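You operate a simulated robot arm through the tools that you are given. There is no shell and no other tool.

The job below is to be done with a simulated robot arm. You get a single attempt, and the scene is never put back.

## Task
Put things in order on the knock-out bench top. At the end: the grey relay from the knock-out bench top stands where the black numbered ingot stood; the black numbered ingot is on the beige purple-edged board; the green plug stands where the white felt block stood; the white felt block stands where the grey relay stood; whatever was shut is shut again. Leave all else as you found it, and nothing knocked over.

It is judged by the outcome, as a careful person would: the job done as asked, and still so three seconds after it is handed in. It fails if anything else is knocked over, pushed out of place, dropped, spilled or broken.

## Robot
A 7-joint arm with a two-finger parallel gripper, fixed in place. Base frame: the origin is on the floor under the middle of its stand, x ahead of it, y to its left, z up; the work surface is at about z = 800. Units: mm, degrees, N and s.
With the tool pointing down near the work surface it reaches from about 300 to 700 mm from the base axis. Its first joint turns from -66.0 to 66.0 degrees. Payload 1.57 kg.
The TCP is the grasp point between the finger pads, 30 mm short of the fingertips. In the tool frame z runs along the fingers and y along their closing line. Largest opening 110 mm; finger width 24, thickness 12; the body of the gripper, 48 by 112 mm, starts 78 mm behind the TCP.
Orientation is that of the tool frame in the base frame, as [roll, pitch, yaw] about the fixed x, y, z axes, in that order (R = Rz(yaw) Ry(pitch) Rx(roll)). With the fingers straight down and closing along the base's y, the tool's x points along the base's -x, its y along +y and its z along -z.

## Interface
- The arm moves only by the tool jog_arm. Its argument "motion" is a list of rows, each an object of numbers (a shift or turn left out is 0, a gripper value left out holds the last): "wx", "wy", "wz": the turn, a rotation vector about the tool's x, y, z in degrees; "dx", "dy", "dz": the shift along the tool's x, y, z in m; "jaw": the gripper command, from -1 (shut) to 1 (fully open), values between in proportion. In form: [{"wx": .., "wy": .., "wz": .., "dx": .., "dy": .., "dz": .., "jaw": ..}, ...]. A call has 1 to 20 rows; each row shifts and turns the commanded pose from where the row before left it, along the tool's axes as they then stand. Rows are played at 5 a second. More than 50 mm and 8.6 degrees between two rows, or a gripper value outside its range, and nothing of the call is played. Where a pose cannot be reached the arm comes as near as it can. A force on the tool above 40 N (or 10 N above the force at the start of the call, whichever is more), or a blocked arm, ends the call early, and 0.2 s more pass. The fingers move at their own pace (about 108 mm/s each) and stop on an object; they squeeze with about 22 N. The grip force told is the motor's: it shows also when the fingers shut on nothing. Time passes only in rows, and 0.2 s behind the last, so rows that do not move let the fingers close. The reply holds the time, the measured pose of the TCP, the force on the tool along the base axes, the opening and the grip force, in the units named above and with some noise, with the torque about the TCP (base axes, N m) and any sound that the robot's microphone picked up.
- Cameras (640 x 400 px; columns grow to the right, rows downward): "scene" is fixed at [174.6, -417.6, 1381.7]; the picture's right is [0.53, -0.85, 0.00], its down [-0.67, -0.41, -0.62] and it looks along [0.53, 0.33, -0.78] (base axes); focal length 290 px, centre (320, 200). "wrist" rides on the gripper at [70, 16, -141] in the tool frame; the picture's right is [-0.23, 0.97, 0.00], its down [-0.86, -0.20, -0.48] and it looks along [-0.47, -0.11, 0.88] (tool axes); focal length 222 px, centre (320, 200). There is no depth. A picture from a camera that has moved, and an enlarged one, comes with that camera's place and axes in the base frame and with its lens.
- snapshot(camera): a new picture of that camera. It takes no simulated time.
- close_up(camera, box): a new picture of the part [left, top, right, bottom] of that camera's present view, enlarged. It takes no simulated time.
- hand_in(): hands the job in; it is judged then, once.

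Nothing tells you positions but the pictures and the camera data. Unless the task says otherwise, let go and move clear before handing in.

The tools are called by a JSON object that holds its "op" and its "data". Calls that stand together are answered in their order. jog_arm: Moves the arm, as the interface text tells. Its arguments: {"type":"object","properties":{"motion":{"type":"array","items":{"type":"object","properties":{"wx":{"type":"number"},"wy":{"type":"number"},"wz":{"type":"number"},"dx":{"type":"number"},"dy":{"type":"number"},"dz":{"type":"number"},"jaw":{"type":"number"}}}}},"required":["motion"]} The other tools are called the same way: snapshot (camera) takes a picture; close_up (camera, box) takes an enlarged picture of a part of a camera's view; hand_in () hands the job in.

At the start:

```text
t: 0.0
tcp_pos: [339.5, -134.8, 1144.6]
ee_rot: [180.0, 0.0, -180.0]
contact_force: [-0.6, -1.0, 0.3]
moment: [-0.01, -0.01, -0.02]
opening: 110.2
grasp_force: 0.1
```

scene: 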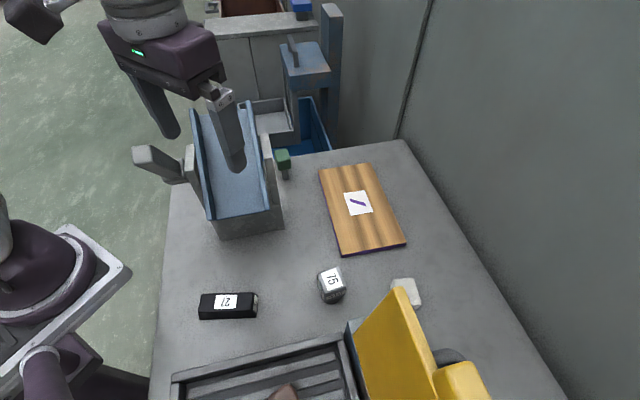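
wrist: 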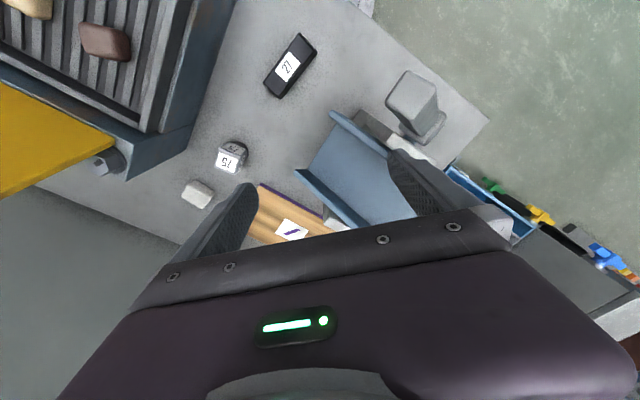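

I see a bench with a black ingot, a grey relay labelled 15, a white block, a beige board with a purple mark, a blue chute-like thing with a green item beside it, and a yellow machine. I'll look closer before moving.

{"op": "close_up", "data": {"camera": "scene", "box": [160, 60, 360, 185]}}

{"op": "close_up", "data": {"camera": "scene", "box": [180, 240, 480, 400]}}

{"op": "close_up", "data": {"camera": "wrist", "box": [320, 60, 640, 280]}}

{"op": "close_up", "data": {"camera": "wrist", "box": [0, 0, 320, 240]}}

{"op": "close_up", "data": {"camera": "scene", "box": [180, 0, 420, 150]}}

```text
3.20 times, centred on (260, 122) of scene
camera zoom: at [174.6, -417.6, 1381.7], right [0.53, -0.85, 0.0], down [-0.67, -0.41, -0.62], along [0.53, 0.33, -0.78], focal length 928 px, centre (512, 448)
```

zoom: 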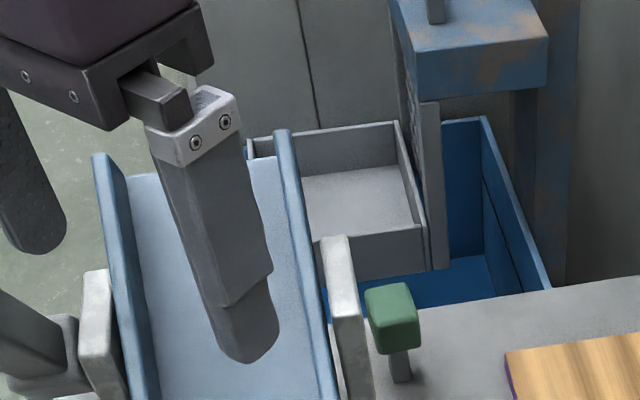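

```text
2.13 times, centred on (330, 320) of scene
camera zoom: at [174.6, -417.6, 1381.7], right [0.53, -0.85, 0.0], down [-0.67, -0.41, -0.62], along [0.53, 0.33, -0.78], focal length 618 px, centre (299, -56)
```

zoom: 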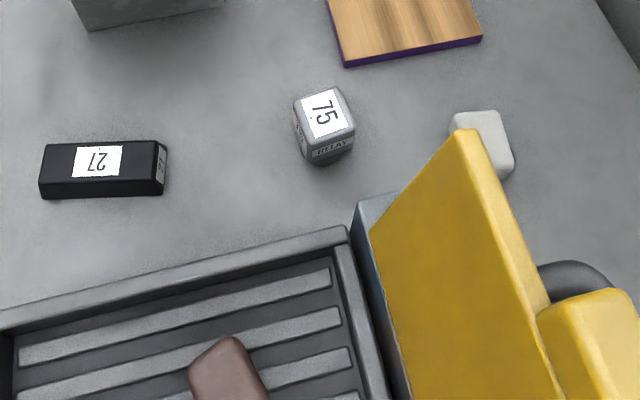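

```text
1.82 times, centred on (480, 170) of wrist
camera zoom: at [271.2, -118.2, 1284.5], right [0.23, 0.97, 0.0], down [0.86, -0.2, 0.48], along [0.47, -0.11, -0.88], focal length 404 px, centre (29, 254)
```

zoom: 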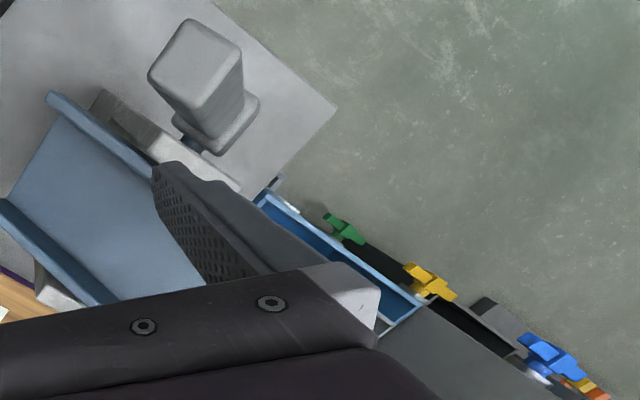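

```text
1.67 times, centred on (160, 120) of wrist
camera zoom: at [271.2, -118.2, 1284.5], right [0.23, 0.97, 0.0], down [0.86, -0.2, 0.48], along [0.47, -0.11, -0.88], focal length 370 px, centre (587, 333)
```

zoom: 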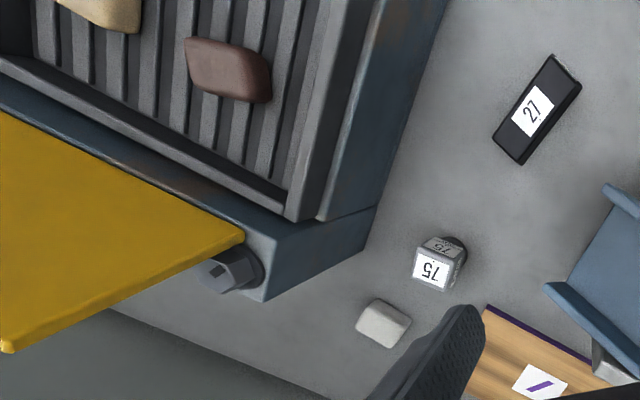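

```text
2.67 times, centred on (300, 75) of scene
camera zoom: at [174.6, -417.6, 1381.7], right [0.53, -0.85, 0.0], down [-0.67, -0.41, -0.62], along [0.53, 0.33, -0.78], focal length 773 px, centre (373, 533)
```

zoom: 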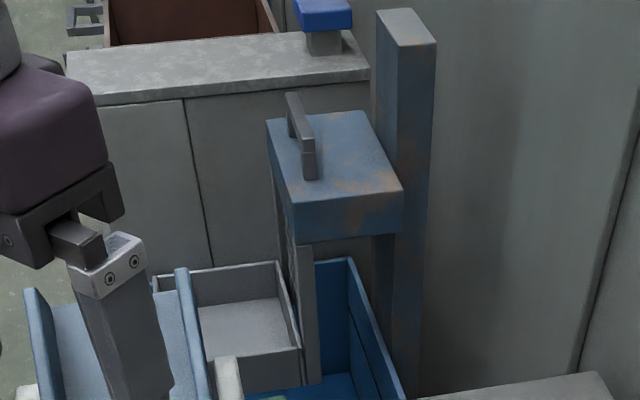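

The layout is partly hidden by the arm, and I'm not yet sure about the green object by the chute (around x=588, y=-50) or what the moving parts on the bench are. I'll raise the arm and move it over that area to look with the wrist camera.

{"op": "jog_arm", "data": {"motion": [{"dz": -0.04, "jaw": 1}, {"dz": -0.02}, {"dx": -0.04, "dy": 0.017}, {"dx": -0.04, "dy": 0.017}, {"dx": -0.04, "dy": 0.017}, {"dx": -0.04, "dy": 0.017}, {}]}}

{"op": "snapshot", "data": {"camera": "wrist"}}

{"op": "snapshot", "data": {"camera": "scene"}}

```text
t: 1.6
tcp_pos: [500.2, -66.8, 1206.0]
ee_rot: [-180.0, 0.0, 180.0]
contact_force: [-0.4, -0.4, -0.7]
moment: [0.01, 0.0, 0.03]
opening: 110.1
grasp_force: 0.0
```

```text
taken
camera wrist: at [431.2, -49.9, 1344.9], right [0.23, 0.97, 0.0], down [0.86, -0.2, 0.48], along [0.47, -0.11, -0.88], focal length 222 px, centre (320, 200)
```

wrist: 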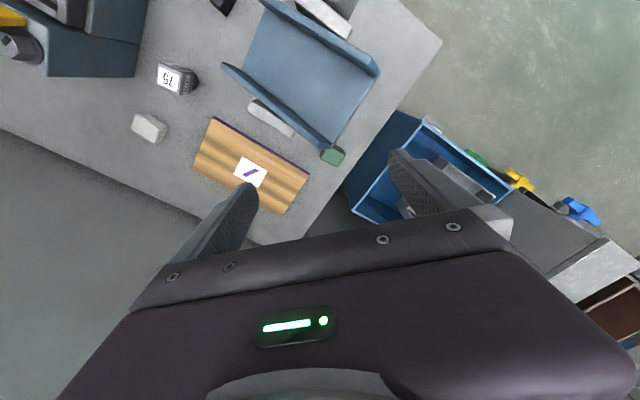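

```text
taken
```

scene: 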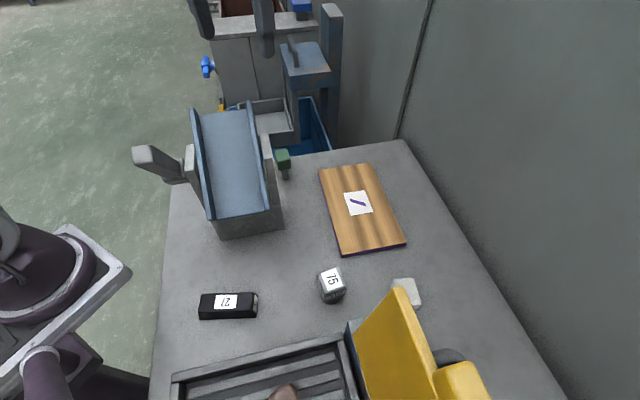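

The chute sits at the bench's far end with a blue bin beyond it, and the small green object is beside the chute. I'll enlarge these views.

{"op": "close_up", "data": {"camera": "wrist", "box": [200, 0, 450, 220]}}

{"op": "close_up", "data": {"camera": "scene", "box": [120, 70, 320, 250]}}

{"op": "close_up", "data": {"camera": "wrist", "box": [340, 100, 640, 280]}}

{"op": "close_up", "data": {"camera": "scene", "box": [180, 0, 380, 160]}}

{"op": "close_up", "data": {"camera": "wrist", "box": [0, 0, 280, 200]}}

```text
1.82 times, centred on (325, 110) of wrist
camera zoom: at [431.2, -49.9, 1344.9], right [0.23, 0.97, 0.0], down [0.86, -0.2, 0.48], along [0.47, -0.11, -0.88], focal length 404 px, centre (311, 364)
```

zoom: 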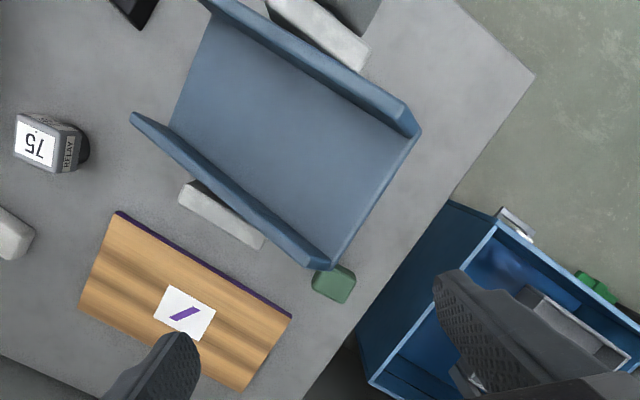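

```text
2.22 times, centred on (220, 160) of scene
camera zoom: at [174.6, -417.6, 1381.7], right [0.53, -0.85, 0.0], down [-0.67, -0.41, -0.62], along [0.53, 0.33, -0.78], focal length 644 px, centre (542, 289)
```

zoom: 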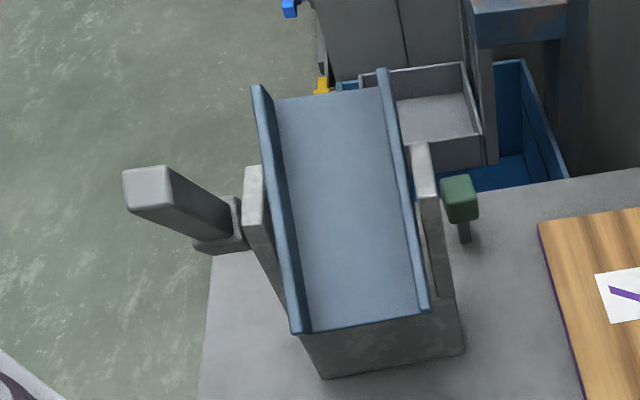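

```text
2.13 times, centred on (490, 190) of wrist
camera zoom: at [431.2, -49.9, 1344.9], right [0.23, 0.97, 0.0], down [0.86, -0.2, 0.48], along [0.47, -0.11, -0.88], focal length 474 px, centre (-43, 221)
```

zoom: 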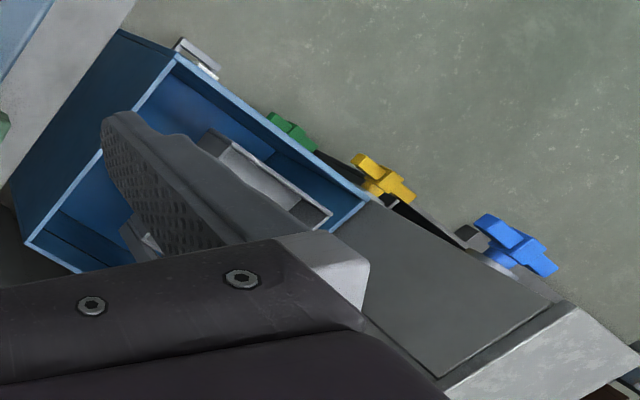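

```text
2.50 times, centred on (280, 80) of scene
camera zoom: at [174.6, -417.6, 1381.7], right [0.53, -0.85, 0.0], down [-0.67, -0.41, -0.62], along [0.53, 0.33, -0.78], focal length 725 px, centre (420, 500)
```

zoom: 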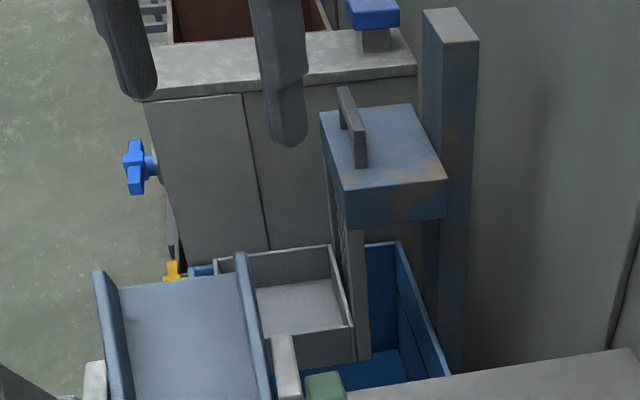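

```text
2.00 times, centred on (140, 100) of wrist
camera zoom: at [431.2, -49.9, 1344.9], right [0.23, 0.97, 0.0], down [0.86, -0.2, 0.48], along [0.47, -0.11, -0.88], focal length 444 px, centre (680, 400)
```

zoom: 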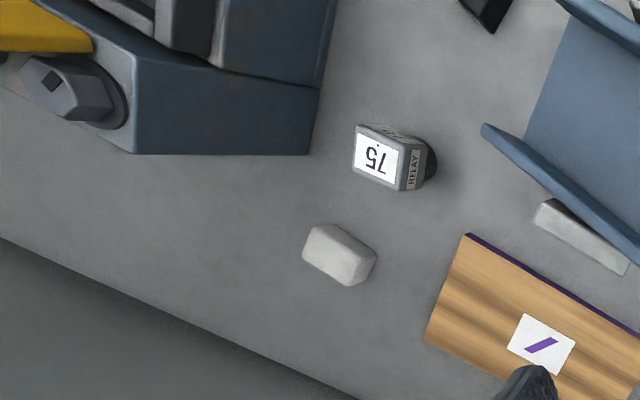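

The green object stands on the bench at about (582, -55), roughly 80 mm tall with a wide head on a stem, so it looks like the plug. The chute is high, about z 970–1075. Next I'll look down over the relay, felt block and machine.

{"op": "jog_arm", "data": {"motion": [{"dx": 0.02, "dy": -0.045}, {"dx": 0.02, "dy": -0.045}, {"dx": 0.02, "dy": -0.045}, {"dx": 0.02, "dy": -0.045}, {}]}}

{"op": "snapshot", "data": {"camera": "wrist"}}

{"op": "close_up", "data": {"camera": "wrist", "box": [60, 0, 380, 200]}}

{"op": "close_up", "data": {"camera": "wrist", "box": [320, 0, 640, 200]}}

{"op": "close_up", "data": {"camera": "scene", "box": [320, 250, 520, 400]}}

```text
t: 2.8
tcp_pos: [420.1, -246.6, 1204.1]
ee_rot: [-179.9, 0.0, 180.0]
contact_force: [0.4, -0.4, -0.9]
moment: [-0.02, 0.01, 0.01]
opening: 110.0
grasp_force: 0.0
```

```text
taken
camera wrist: at [350.3, -230.0, 1345.2], right [0.23, 0.97, 0.0], down [0.86, -0.2, 0.48], along [0.47, -0.11, -0.88], focal length 222 px, centre (320, 200)
```

wrist: 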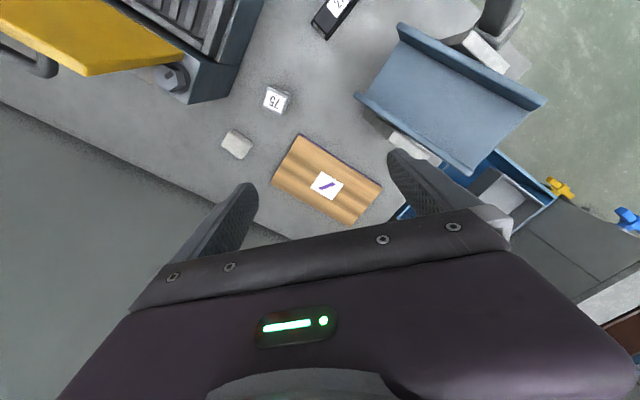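

```text
2.00 times, centred on (220, 100) of wrist
camera zoom: at [350.3, -230.0, 1345.2], right [0.23, 0.97, 0.0], down [0.86, -0.2, 0.48], along [0.47, -0.11, -0.88], focal length 444 px, centre (520, 400)
```

zoom: 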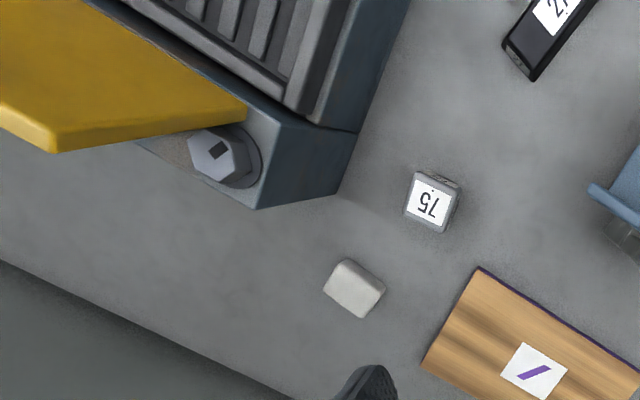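

```text
2.00 times, centred on (480, 100) of wrist
camera zoom: at [350.3, -230.0, 1345.2], right [0.23, 0.97, 0.0], down [0.86, -0.2, 0.48], along [0.47, -0.11, -0.88], focal length 444 px, centre (0, 400)
```

zoom: 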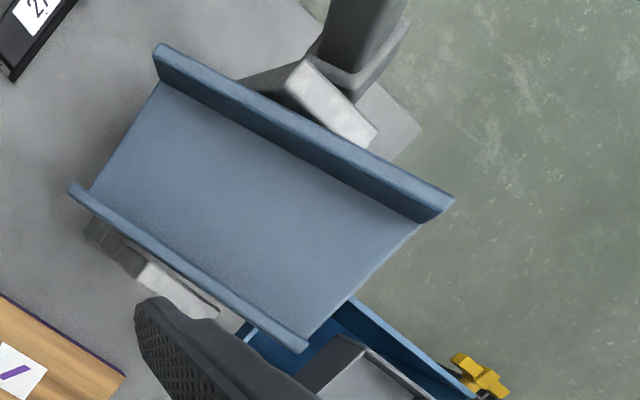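

```text
2.67 times, centred on (420, 325) of scene
camera zoom: at [174.5, -417.7, 1381.7], right [0.53, -0.85, 0.0], down [-0.67, -0.41, -0.62], along [0.53, 0.33, -0.78], focal length 773 px, centre (53, -133)
```

zoom: 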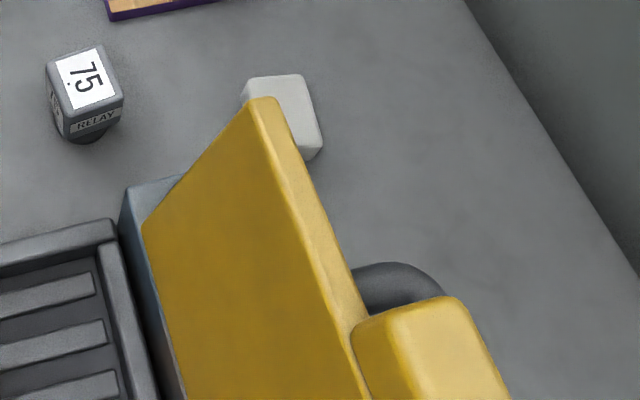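

I've located the relay head at about (367,-322), the felt block at (437,-448), and the open yellow lid with its top corner near (303,-424,1122), so I must avoid the lid. Next I'll tilt the hand up to see how much room there is around the green plug and the press head behind it.

{"op": "jog_arm", "data": {"motion": [{"dy": 0.033, "dz": -0.015}, {"dy": 0.033, "dz": -0.015}, {"dy": 0.033, "dz": -0.015}, {"wy": -7.5}, {"wy": -7.5}, {"wy": -7.5}, {"wy": -7.5}, {"wy": -7.5}, {"wy": -7.5}, {}]}}

{"op": "snapshot", "data": {"camera": "wrist"}}

{"op": "snapshot", "data": {"camera": "scene"}}

{"op": "close_up", "data": {"camera": "wrist", "box": [250, 20, 570, 220]}}

```text
t: 5.0
tcp_pos: [420.7, -147.6, 1249.7]
ee_rot: [179.9, 45.1, 179.9]
contact_force: [1.2, 0.2, 1.0]
moment: [0.03, -0.01, 0.02]
opening: 109.9
grasp_force: 0.0
```

```text
taken
camera wrist: at [271.7, -131.0, 1298.6], right [0.16, 0.97, 0.16], down [0.26, -0.2, 0.94], along [0.95, -0.11, -0.29], focal length 222 px, centre (320, 200)
```

wrist: 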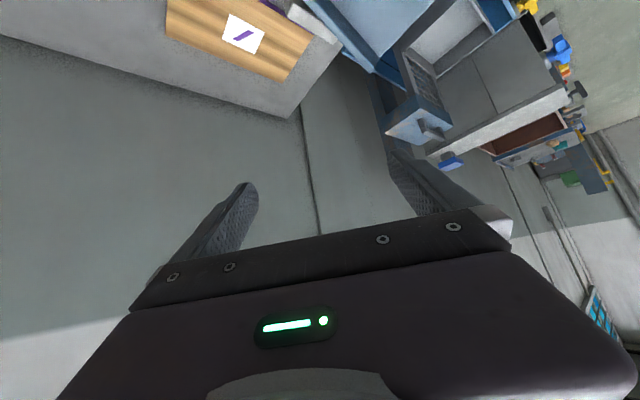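

```text
taken
```

scene: 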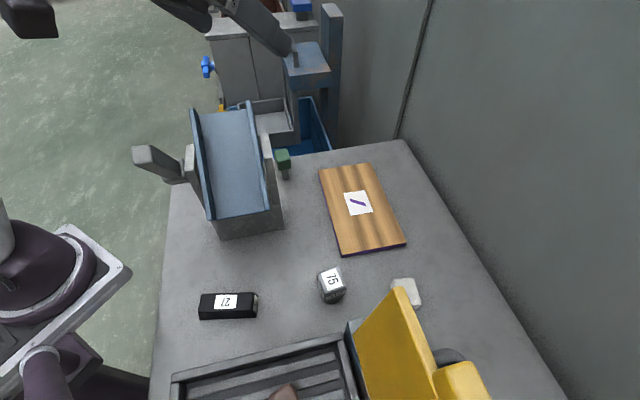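

```text
2.00 times, centred on (410, 120) of wrist
camera zoom: at [271.7, -131.0, 1298.6], right [0.16, 0.97, 0.16], down [0.26, -0.2, 0.94], along [0.95, -0.11, -0.29], focal length 444 px, centre (140, 360)
```

zoom: 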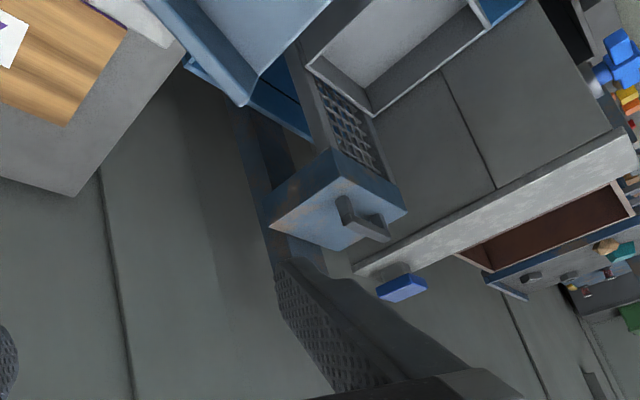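

The press head is far away (about x=1035), so only the chute is near the plug. I'll level the hand and view the plug from the -y side with the hand turned 90°.

{"op": "jog_arm", "data": {"motion": [{"wy": 7.5}, {"wy": 7.5}, {"wy": 7.5}, {"wy": 7.5}, {"wy": 7.5}, {"wy": 7.5}, {"dx": -0.04, "dz": 0.02}, {"dx": -0.04, "dz": 0.02}, {"dx": -0.04, "dz": 0.02}, {"dx": -0.036, "dz": 0.02, "dy": 0.01}, {}]}}

{"op": "jog_arm", "data": {"motion": [{"wz": -8.2}, {"wz": -8.2}, {"wz": -8.2}, {"wz": -8.2}, {"wz": -8.2}, {"wz": -8.2}, {"wz": -8.2}, {"wz": -8.2}, {"wz": -8.2}, {"wz": -8.2}, {"wz": -8.0}, {}]}}

{"op": "snapshot", "data": {"camera": "wrist"}}

{"op": "snapshot", "data": {"camera": "scene"}}

```text
t: 7.4
tcp_pos: [575.4, -137.7, 1169.5]
ee_rot: [180.0, 0.0, -180.0]
contact_force: [0.7, -0.4, -0.1]
moment: [-0.04, 0.0, 0.0]
opening: 109.8
grasp_force: 0.0
```

```text
t: 10.0
tcp_pos: [576.6, -138.3, 1168.1]
ee_rot: [-179.9, -0.1, -89.9]
contact_force: [1.1, 0.2, 0.1]
moment: [-0.01, 0.01, 0.01]
opening: 110.1
grasp_force: 0.1
```

```text
taken
camera wrist: at [560.8, -207.1, 1309.5], right [-0.97, 0.23, 0.0], down [0.2, 0.86, 0.48], along [0.11, 0.47, -0.88], focal length 222 px, centre (320, 200)
```

wrist: 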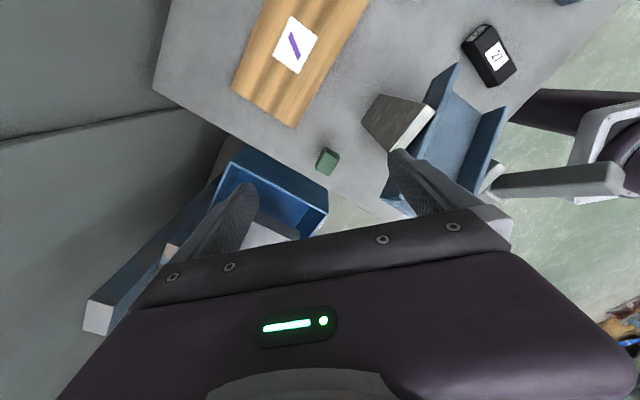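

```text
taken
```

scene: 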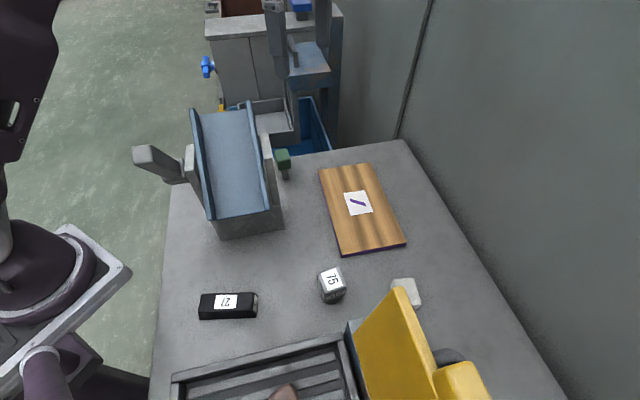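

The plug is visible now. I'll zoom in on the plug, the chute stand and the lever.

{"op": "close_up", "data": {"camera": "wrist", "box": [260, 60, 420, 200]}}

{"op": "close_up", "data": {"camera": "wrist", "box": [340, 0, 640, 220]}}

{"op": "close_up", "data": {"camera": "scene", "box": [250, 130, 320, 195]}}

```text
2.86 times, centred on (340, 130) of wrist
camera zoom: at [560.8, -207.1, 1309.5], right [-0.97, 0.23, 0.0], down [0.2, 0.86, 0.48], along [0.11, 0.47, -0.88], focal length 635 px, centre (263, 400)
```

zoom: 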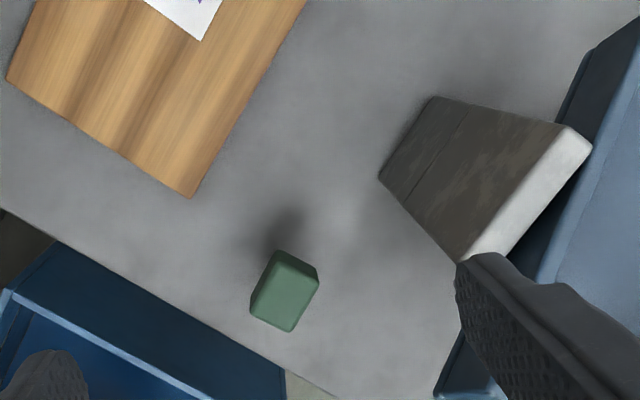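

```text
1.82 times, centred on (490, 110) of wrist
camera zoom: at [560.8, -207.1, 1309.5], right [-0.97, 0.23, 0.0], down [0.2, 0.86, 0.48], along [0.11, 0.47, -0.88], focal length 404 px, centre (11, 364)
```

zoom: 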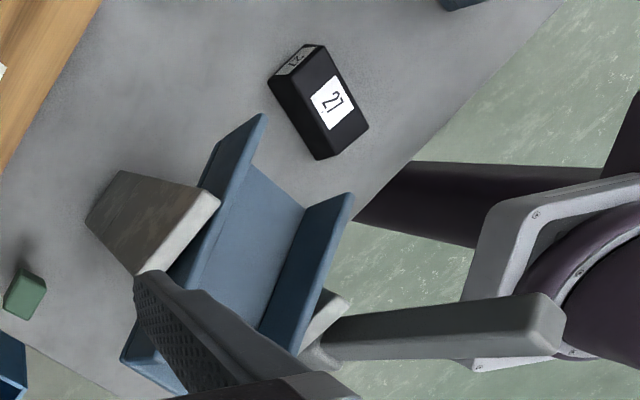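

```text
6.15 times, centred on (285, 162) of scene
camera zoom: at [174.6, -417.6, 1381.7], right [0.53, -0.85, 0.0], down [-0.67, -0.41, -0.62], along [0.53, 0.33, -0.78], focal length 1784 px, centre (535, 431)
```

zoom: 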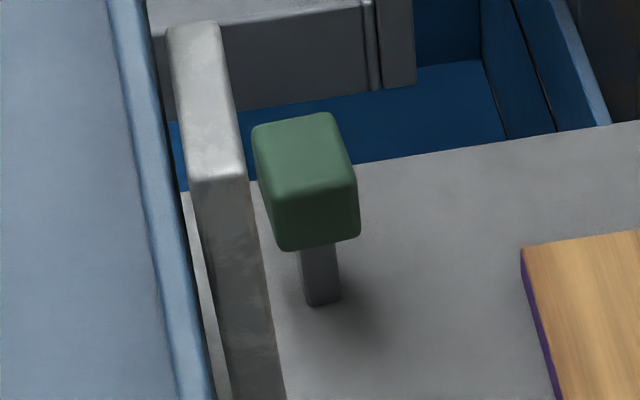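

The plug is a green head on a grey stem standing at about (577,-55), top near z 885, with the chute's right bracket and raised end close by, so I'll take it last. I'll start with the black ingot at about (242,-169), top z 835, long axis near -55°, by turning the hand and moving over it high.

{"op": "jog_arm", "data": {"motion": [{"wz": 8.2}, {"wz": 8.2}, {"wz": 8.2}, {"wz": 8.2}, {"wz": 8.2}, {"wz": 8.2}, {"wz": 8.2}, {"wz": 8.2}, {"wz": 8.2}, {"wz": 8.2}, {"wz": 8.2}, {"wz": 8.2}, {"wz": 8.2}, {"wz": 8.2}, {"wz": 8.2}, {"wz": 8.2}, {"wz": 8.2}, {"wz": 5.6}, {}]}}

{"op": "jog_arm", "data": {"motion": [{"dx": 0.0207, "dy": -0.0364}, {"dx": 0.0207, "dy": -0.0364}, {"dx": 0.0207, "dy": -0.0364}, {"dx": 0.0207, "dy": -0.0364}, {"dx": 0.0207, "dy": -0.0364}, {"dx": 0.0207, "dy": -0.0364}, {"dx": 0.0207, "dy": -0.0364}, {"dx": 0.0207, "dy": -0.0364}, {}]}}

{"op": "snapshot", "data": {"camera": "wrist"}}

{"op": "snapshot", "data": {"camera": "scene"}}

```text
t: 14.0
tcp_pos: [578.4, -136.9, 1168.7]
ee_rot: [179.9, 0.0, 124.9]
contact_force: [0.7, -0.1, -0.2]
moment: [-0.02, 0.02, -0.01]
opening: 110.0
grasp_force: 0.0
```

```text
t: 16.0
tcp_pos: [242.3, -167.8, 1170.1]
ee_rot: [180.0, 0.0, 125.0]
contact_force: [0.0, -0.1, 0.2]
moment: [-0.02, 0.01, -0.01]
opening: 110.0
grasp_force: 0.0
```

```text
taken
camera wrist: at [216.0, -101.9, 1310.2], right [0.93, 0.37, 0.0], down [0.33, -0.81, 0.48], along [0.18, -0.44, -0.88], focal length 222 px, centre (320, 200)
```

wrist: 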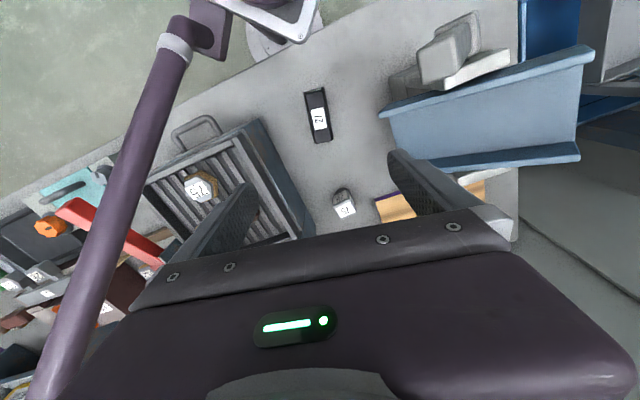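

```text
taken
```

scene: 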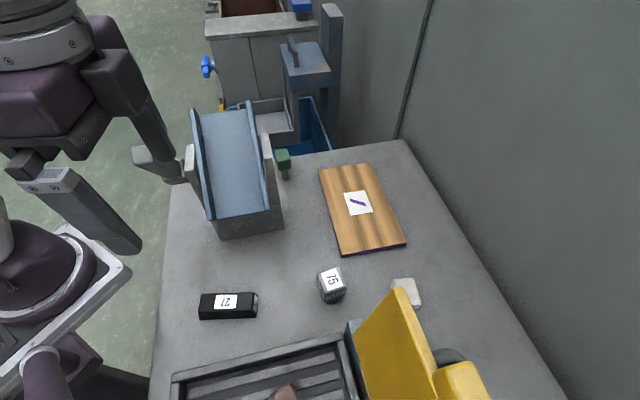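

The hand is above the ingot. I'll zoom in to refine its position and angle, and also look at the surroundings to the left.

{"op": "close_up", "data": {"camera": "wrist", "box": [260, 65, 380, 165]}}

{"op": "close_up", "data": {"camera": "wrist", "box": [0, 0, 320, 240]}}

```text
4.00 times, centred on (320, 115) of wrist
camera zoom: at [216.0, -101.9, 1310.2], right [0.93, 0.37, 0.0], down [0.33, -0.81, 0.48], along [0.18, -0.44, -0.88], focal length 888 px, centre (320, 540)
```

zoom: 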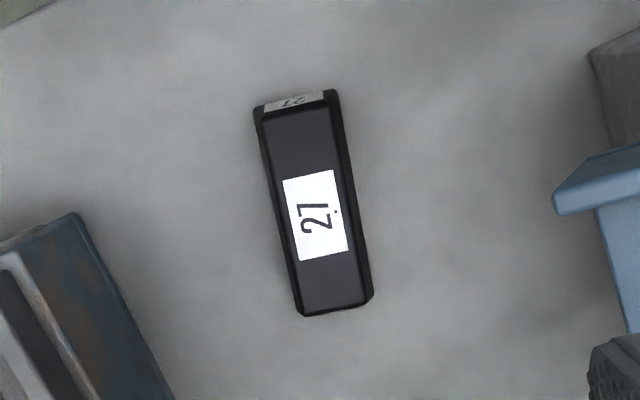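

```text
1.67 times, centred on (160, 120) of wrist
camera zoom: at [216.0, -101.9, 1310.2], right [0.93, 0.37, 0.0], down [0.33, -0.81, 0.48], along [0.18, -0.44, -0.88], focal length 370 px, centre (587, 333)
```

zoom: 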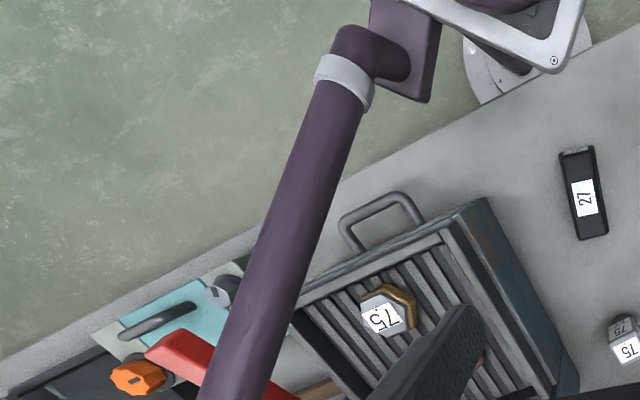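

The ingot's top centre is about (240.8,-167.7), long axis at about -56°, 38 mm wide and 35 mm tall. I'll lower straight down to just above it with the jaws open and check again.

{"op": "jog_arm", "data": {"motion": [{"wz": 1.2, "dz": 0.045}, {"dx": 0.0009, "dy": -0.0012, "dz": 0.045}, {"dz": 0.045}, {"dz": 0.045}, {"dz": 0.045}, {"dz": 0.035}, {}]}}

{"op": "snapshot", "data": {"camera": "wrist"}}

{"op": "snapshot", "data": {"camera": "scene"}}

```text
t: 17.6
tcp_pos: [241.5, -167.3, 908.4]
ee_rot: [-180.0, 0.1, 123.8]
contact_force: [-0.4, -0.6, 0.2]
moment: [0.01, -0.02, -0.01]
opening: 110.1
grasp_force: 0.1
```

```text
taken
camera wrist: at [217.0, -101.1, 1048.8], right [0.94, 0.35, 0.0], down [0.31, -0.82, 0.48], along [0.17, -0.45, -0.88], focal length 222 px, centre (320, 200)
```

wrist: 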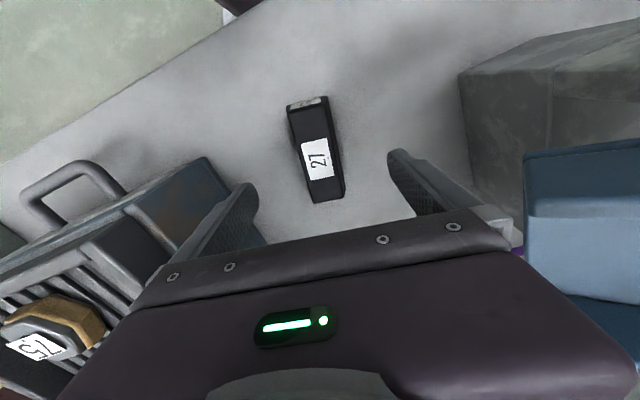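

```text
taken
```

scene: 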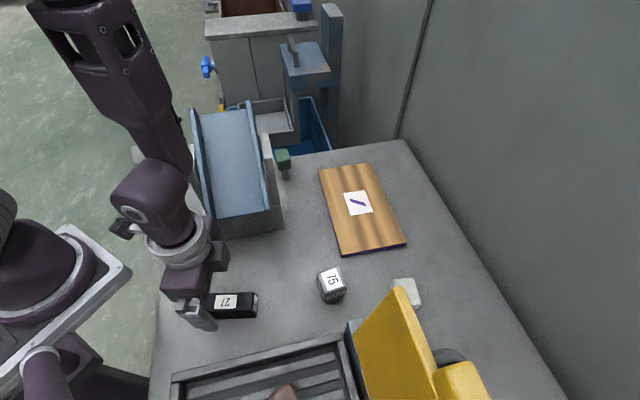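

The hand is over the ingot with fingers either side. I'll check the alignment up close before closing.

{"op": "close_up", "data": {"camera": "wrist", "box": [220, 80, 460, 230]}}

{"op": "close_up", "data": {"camera": "scene", "box": [100, 130, 300, 330]}}

```text
2.67 times, centred on (340, 155) of wrist
camera zoom: at [217.0, -101.1, 1048.8], right [0.94, 0.35, 0.0], down [0.31, -0.82, 0.48], along [0.17, -0.45, -0.88], focal length 592 px, centre (267, 320)
```

zoom: 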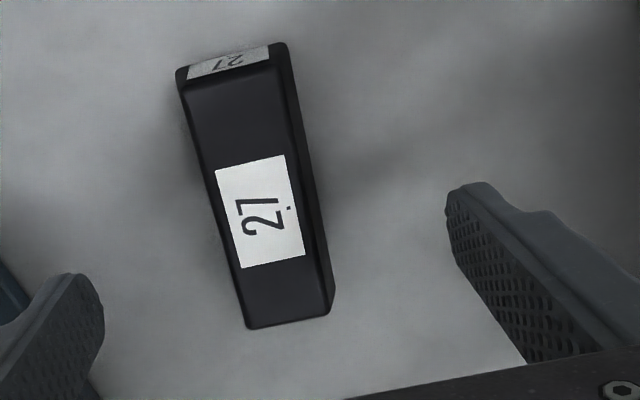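

```text
2.00 times, centred on (200, 230) of scene
camera zoom: at [174.6, -417.7, 1381.7], right [0.53, -0.85, 0.0], down [-0.67, -0.41, -0.62], along [0.53, 0.33, -0.78], focal length 580 px, centre (560, 140)
```

zoom: 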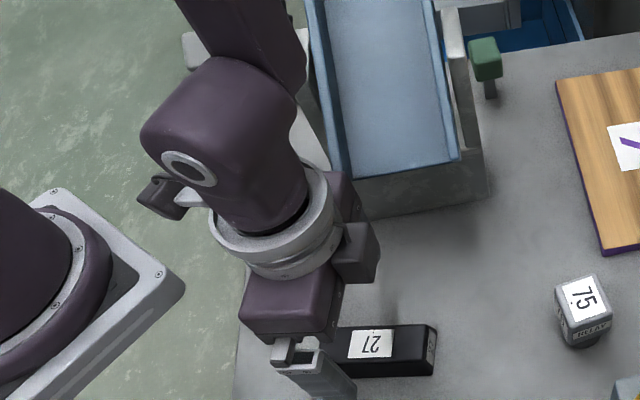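

The ingot is about 2.5 mm off centre between the fingers. I'll correct that, go down to grasp height, close and check the grip.

{"op": "jog_arm", "data": {"motion": [{"dx": 0.0013, "dy": -0.0025, "dz": 0.03}, {"dz": 0.03}, {"dz": 0.011}, {}, {"jaw": 0.0}, {"jaw": -0.2}, {"jaw": -1}, {}, {}, {}]}}

{"op": "snapshot", "data": {"camera": "wrist"}}

{"op": "snapshot", "data": {"camera": "scene"}}

```text
t: 19.8
tcp_pos: [239.2, -168.9, 838.8]
ee_rot: [-179.9, 0.0, 123.7]
contact_force: [1.8, -0.1, -0.8]
moment: [0.06, -0.06, 0.03]
opening: 43.0
grasp_force: 21.4
```

```text
taken
camera wrist: at [214.0, -101.5, 978.7], right [0.94, 0.35, 0.0], down [0.31, -0.82, 0.48], along [0.17, -0.45, -0.88], focal length 222 px, centre (320, 200)
```

wrist: 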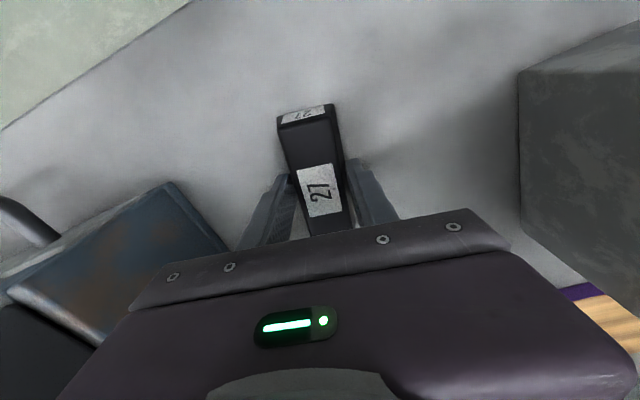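

```text
taken
```

scene: 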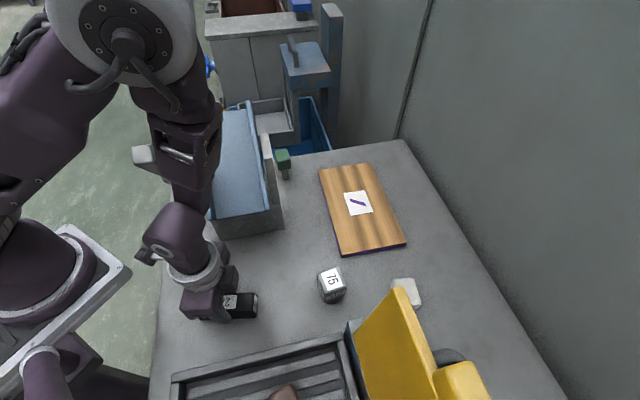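

The ingot is gripped at 43 mm. I'll lift it straight up, first a little to check the weight, then high enough to clear the chute.

{"op": "jog_arm", "data": {"motion": [{"dz": -0.005}, {"dz": -0.01}, {"dz": -0.015}, {}]}}

{"op": "close_up", "data": {"camera": "wrist", "box": [220, 80, 460, 230]}}

{"op": "close_up", "data": {"camera": "scene", "box": [140, 180, 340, 330]}}

```text
t: 20.8
tcp_pos: [238.7, -169.3, 867.5]
ee_rot: [180.0, 0.1, 123.7]
contact_force: [0.0, -0.6, -4.4]
moment: [0.01, -0.01, -0.01]
opening: 42.7
grasp_force: 22.1
```

```text
2.67 times, centred on (340, 155) of wrist
camera zoom: at [213.5, -102.1, 1009.0], right [0.94, 0.35, 0.0], down [0.31, -0.82, 0.48], along [0.17, -0.45, -0.88], focal length 592 px, centre (267, 320)
```

zoom: 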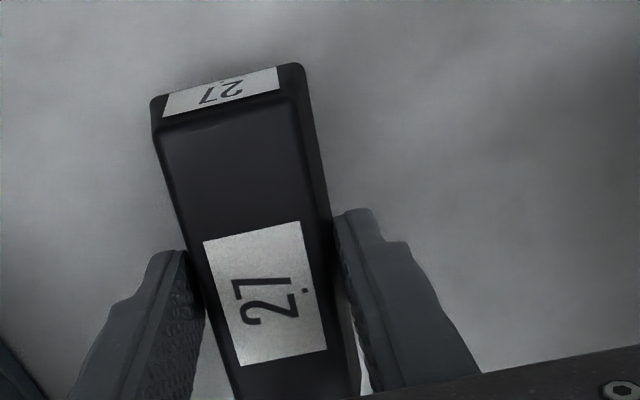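

```text
2.67 times, centred on (240, 255) of scene
camera zoom: at [174.6, -417.7, 1381.7], right [0.53, -0.85, 0.0], down [-0.67, -0.41, -0.62], along [0.53, 0.33, -0.78], focal length 773 px, centre (533, 53)
```

zoom: 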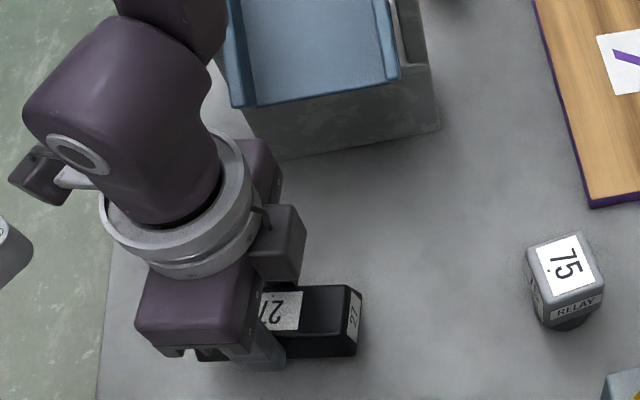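

The ingot is light (about 0.45 kg) and level in the grip. I'll raise it to clear the chute, turn it about 10° and carry it over the free near part of the board, around (548,-309).

{"op": "jog_arm", "data": {"motion": [{"dz": -0.045}, {"dz": -0.045}, {"dz": -0.045}, {"dz": -0.045}, {"dz": -0.046}, {"dz": -0.046}, {"wz": -5.2}, {"wz": -5.1}, {}]}}

{"op": "jog_arm", "data": {"motion": [{"dx": -0.0394, "dy": 0.0156}, {"dx": -0.0394, "dy": 0.0156}, {"dx": -0.0394, "dy": 0.0156}, {"dx": -0.0394, "dy": 0.0156}, {"dx": -0.0394, "dy": 0.0156}, {"dx": -0.0394, "dy": 0.0156}, {"dx": -0.0394, "dy": 0.0156}, {"dx": -0.0394, "dy": 0.0156}, {}, {}]}}

{"op": "snapshot", "data": {"camera": "wrist"}}

{"op": "snapshot", "data": {"camera": "scene"}}

```text
t: 22.8
tcp_pos: [238.7, -169.8, 1138.0]
ee_rot: [-179.9, 0.0, 134.1]
contact_force: [0.0, -0.4, -3.8]
moment: [0.0, -0.01, 0.03]
opening: 41.8
grasp_force: 22.4
```

```text
t: 25.0
tcp_pos: [537.3, -304.4, 1140.9]
ee_rot: [-180.0, 0.1, 134.0]
contact_force: [0.2, -0.4, -4.7]
moment: [0.02, -0.02, 0.0]
opening: 37.6
grasp_force: 22.8
out of reach, approached as far as the arm can: row 8
```

```text
taken
camera wrist: at [501.1, -242.5, 1281.0], right [0.86, 0.51, 0.0], down [0.45, -0.75, 0.48], along [0.25, -0.41, -0.88], focal length 222 px, centre (320, 200)
```

wrist: 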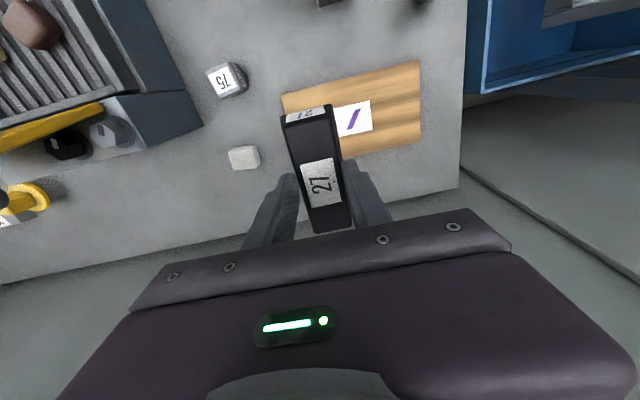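

```text
taken
```

scene: 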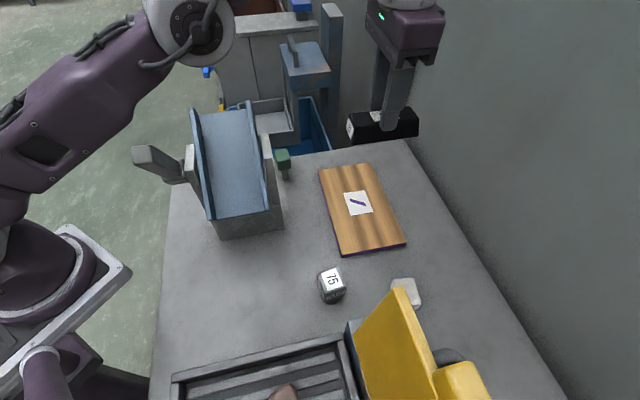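

The grip opening fell from 43 to 37.6 mm: the ingot is tapered and is slipping down in the fingers. It's already above the board, so I'll lower it right away.

{"op": "jog_arm", "data": {"motion": [{"dz": 0.04}, {"dz": 0.05}, {"dz": 0.05}, {"dz": 0.05}, {"dz": 0.04}, {"dz": 0.025}, {"dz": 0.01}]}}

{"op": "snapshot", "data": {"camera": "wrist"}}

{"op": "snapshot", "data": {"camera": "scene"}}

```text
t: 26.6
tcp_pos: [539.4, -304.0, 874.6]
ee_rot: [180.0, 0.0, 134.2]
contact_force: [-2.2, 1.0, 4.9]
moment: [-0.12, -0.37, -0.01]
opening: 37.6
grasp_force: 21.8
```

```text
taken
camera wrist: at [501.4, -242.3, 1015.6], right [0.86, 0.51, 0.0], down [0.45, -0.75, 0.48], along [0.25, -0.41, -0.88], focal length 222 px, centre (320, 200)
```

wrist: 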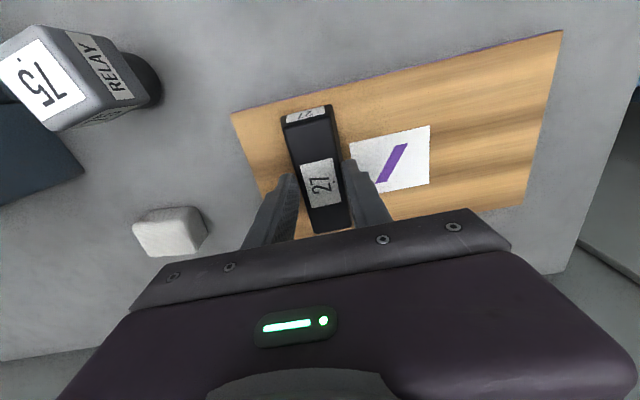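

```text
taken
```

scene: 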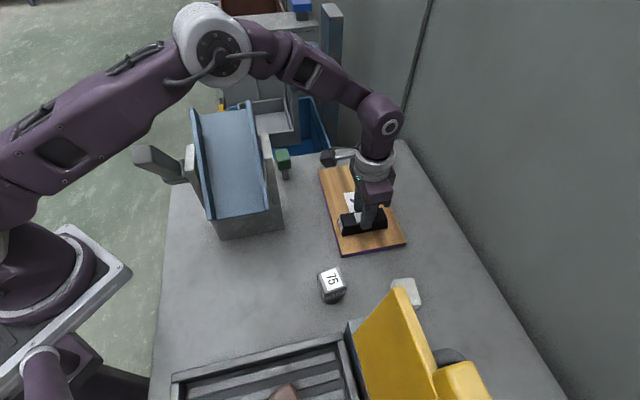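

The force reading shows the ingot is touching the board now. I'll look closely before seating and releasing it.

{"op": "close_up", "data": {"camera": "scene", "box": [310, 150, 430, 260]}}

{"op": "close_up", "data": {"camera": "wrist", "box": [220, 60, 460, 240]}}

```text
3.64 times, centred on (370, 205) of scene
camera zoom: at [174.4, -417.6, 1381.8], right [0.53, -0.85, 0.0], down [-0.67, -0.41, -0.62], along [0.53, 0.33, -0.78], focal length 1054 px, centre (138, 182)
```

zoom: 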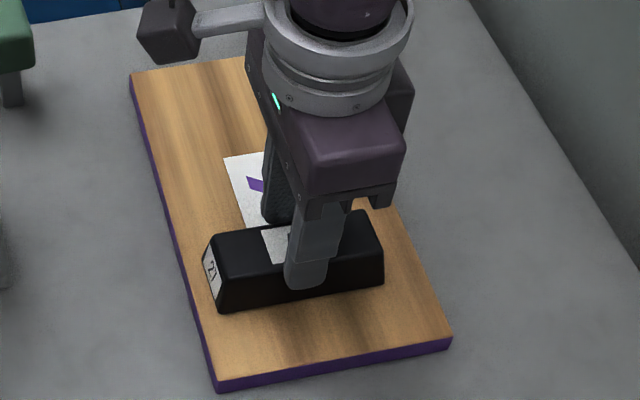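

```text
2.22 times, centred on (340, 150) of wrist
camera zoom: at [501.4, -242.3, 1015.6], right [0.86, 0.51, 0.0], down [0.45, -0.75, 0.48], along [0.25, -0.41, -0.88], focal length 494 px, centre (276, 311)
```

zoom: 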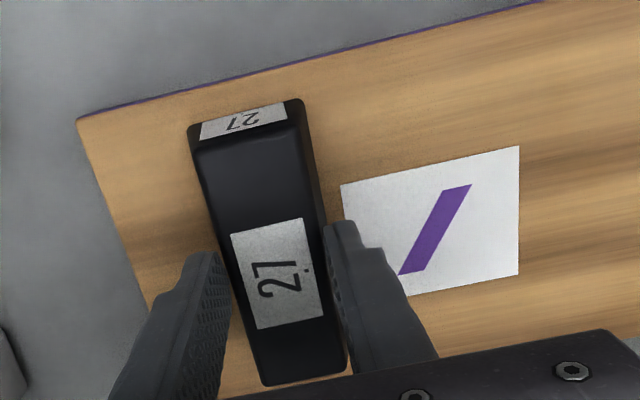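

The ingot sits flat on the board and well inside its edges. I'll open gently and rise straight up.

{"op": "jog_arm", "data": {"motion": [{"jaw": -0.28}, {"jaw": -0.22}, {"jaw": -0.12}, {"jaw": 0.05}, {}]}}

{"op": "snapshot", "data": {"camera": "wrist"}}

{"op": "close_up", "data": {"camera": "scene", "box": [310, 150, 430, 260]}}

```text
t: 27.8
tcp_pos: [538.0, -304.1, 874.8]
ee_rot: [-180.0, 0.0, 134.2]
contact_force: [-0.6, 1.4, 0.4]
moment: [-0.02, -0.01, 0.02]
opening: 57.8
grasp_force: 0.1
```

```text
taken
camera wrist: at [501.5, -242.3, 1015.3], right [0.86, 0.51, 0.0], down [0.45, -0.75, 0.48], along [0.25, -0.41, -0.88], focal length 222 px, centre (320, 200)
```

wrist: 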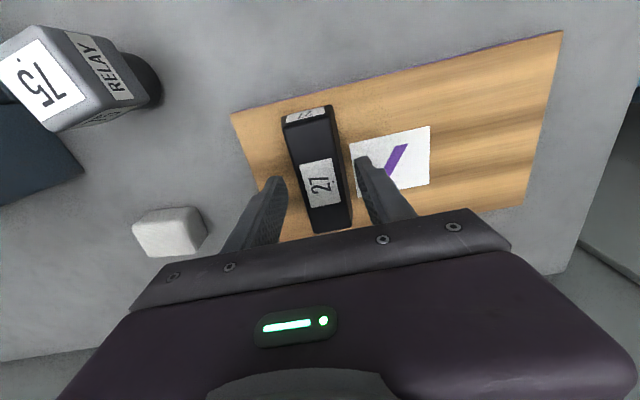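

```text
3.64 times, centred on (370, 205) of scene
camera zoom: at [174.6, -417.6, 1381.7], right [0.53, -0.85, 0.0], down [-0.67, -0.41, -0.62], along [0.53, 0.33, -0.78], focal length 1054 px, centre (138, 182)
```

zoom: 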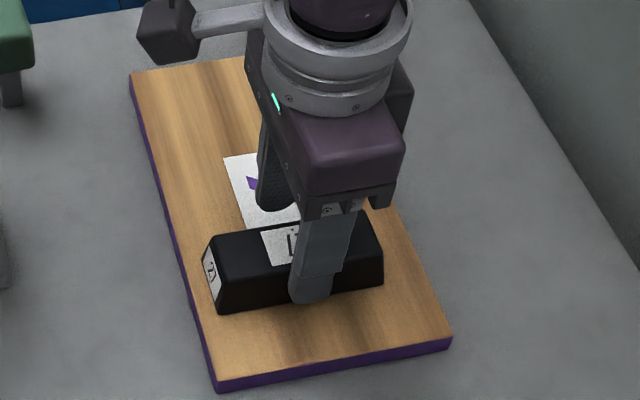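

The ingot rests on the board. I'll rise, open the jaws and move above the relay to measure it.

{"op": "jog_arm", "data": {"motion": [{"dz": -0.03}, {"dz": -0.048}, {"dz": -0.048}, {"dz": -0.02, "jaw": 1}, {"dx": 0.0266, "dy": -0.0338}, {"dx": 0.0266, "dy": -0.0338}, {"dx": 0.0266, "dy": -0.0338}, {"dx": 0.0266, "dy": -0.0338}, {}, {}]}}

{"op": "snapshot", "data": {"camera": "wrist"}}

{"op": "close_up", "data": {"camera": "wrist", "box": [260, 90, 380, 190]}}

{"op": "snapshot", "data": {"camera": "scene"}}

```text
t: 30.0
tcp_pos: [365.3, -324.1, 1020.7]
ee_rot: [-180.0, 0.0, 134.1]
contact_force: [0.3, 0.4, 0.4]
moment: [-0.01, 0.01, 0.02]
opening: 110.1
grasp_force: 0.0
```

```text
taken
camera wrist: at [328.5, -261.1, 1161.8], right [0.86, 0.51, 0.0], down [0.45, -0.75, 0.48], along [0.25, -0.41, -0.88], focal length 222 px, centre (320, 200)
```

wrist: 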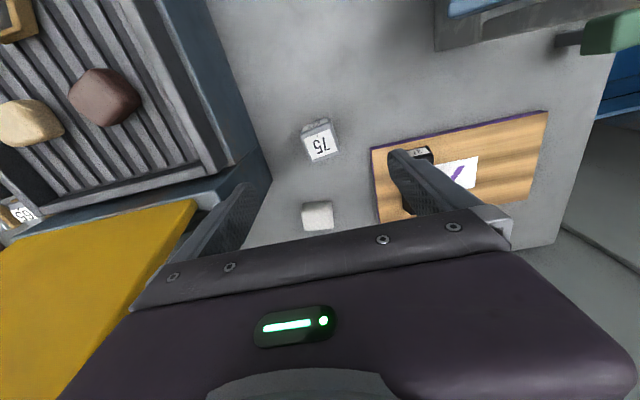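

```text
4.00 times, centred on (320, 140) of wrist
camera zoom: at [328.5, -261.1, 1161.8], right [0.86, 0.51, 0.0], down [0.45, -0.75, 0.48], along [0.25, -0.41, -0.88], focal length 888 px, centre (320, 440)
```

zoom: 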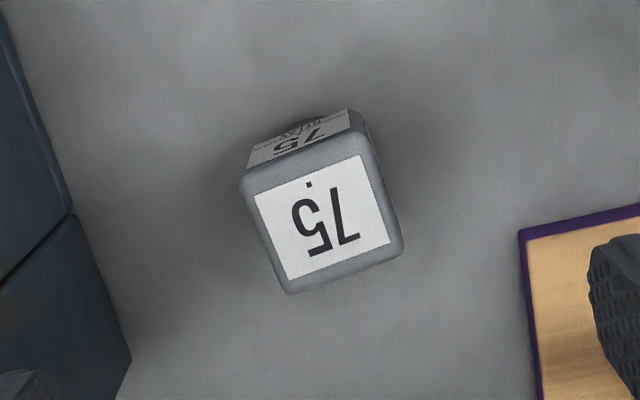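

```text
taken
```

scene: 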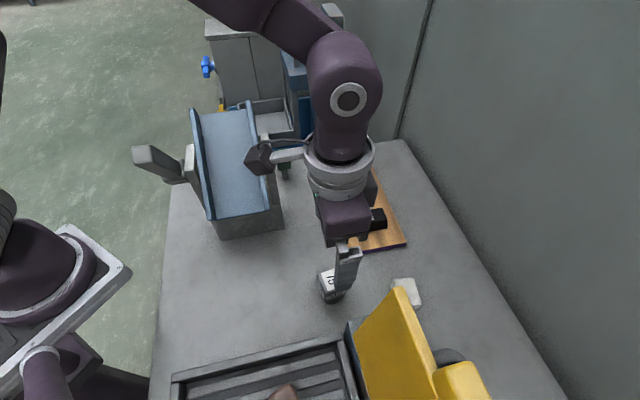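

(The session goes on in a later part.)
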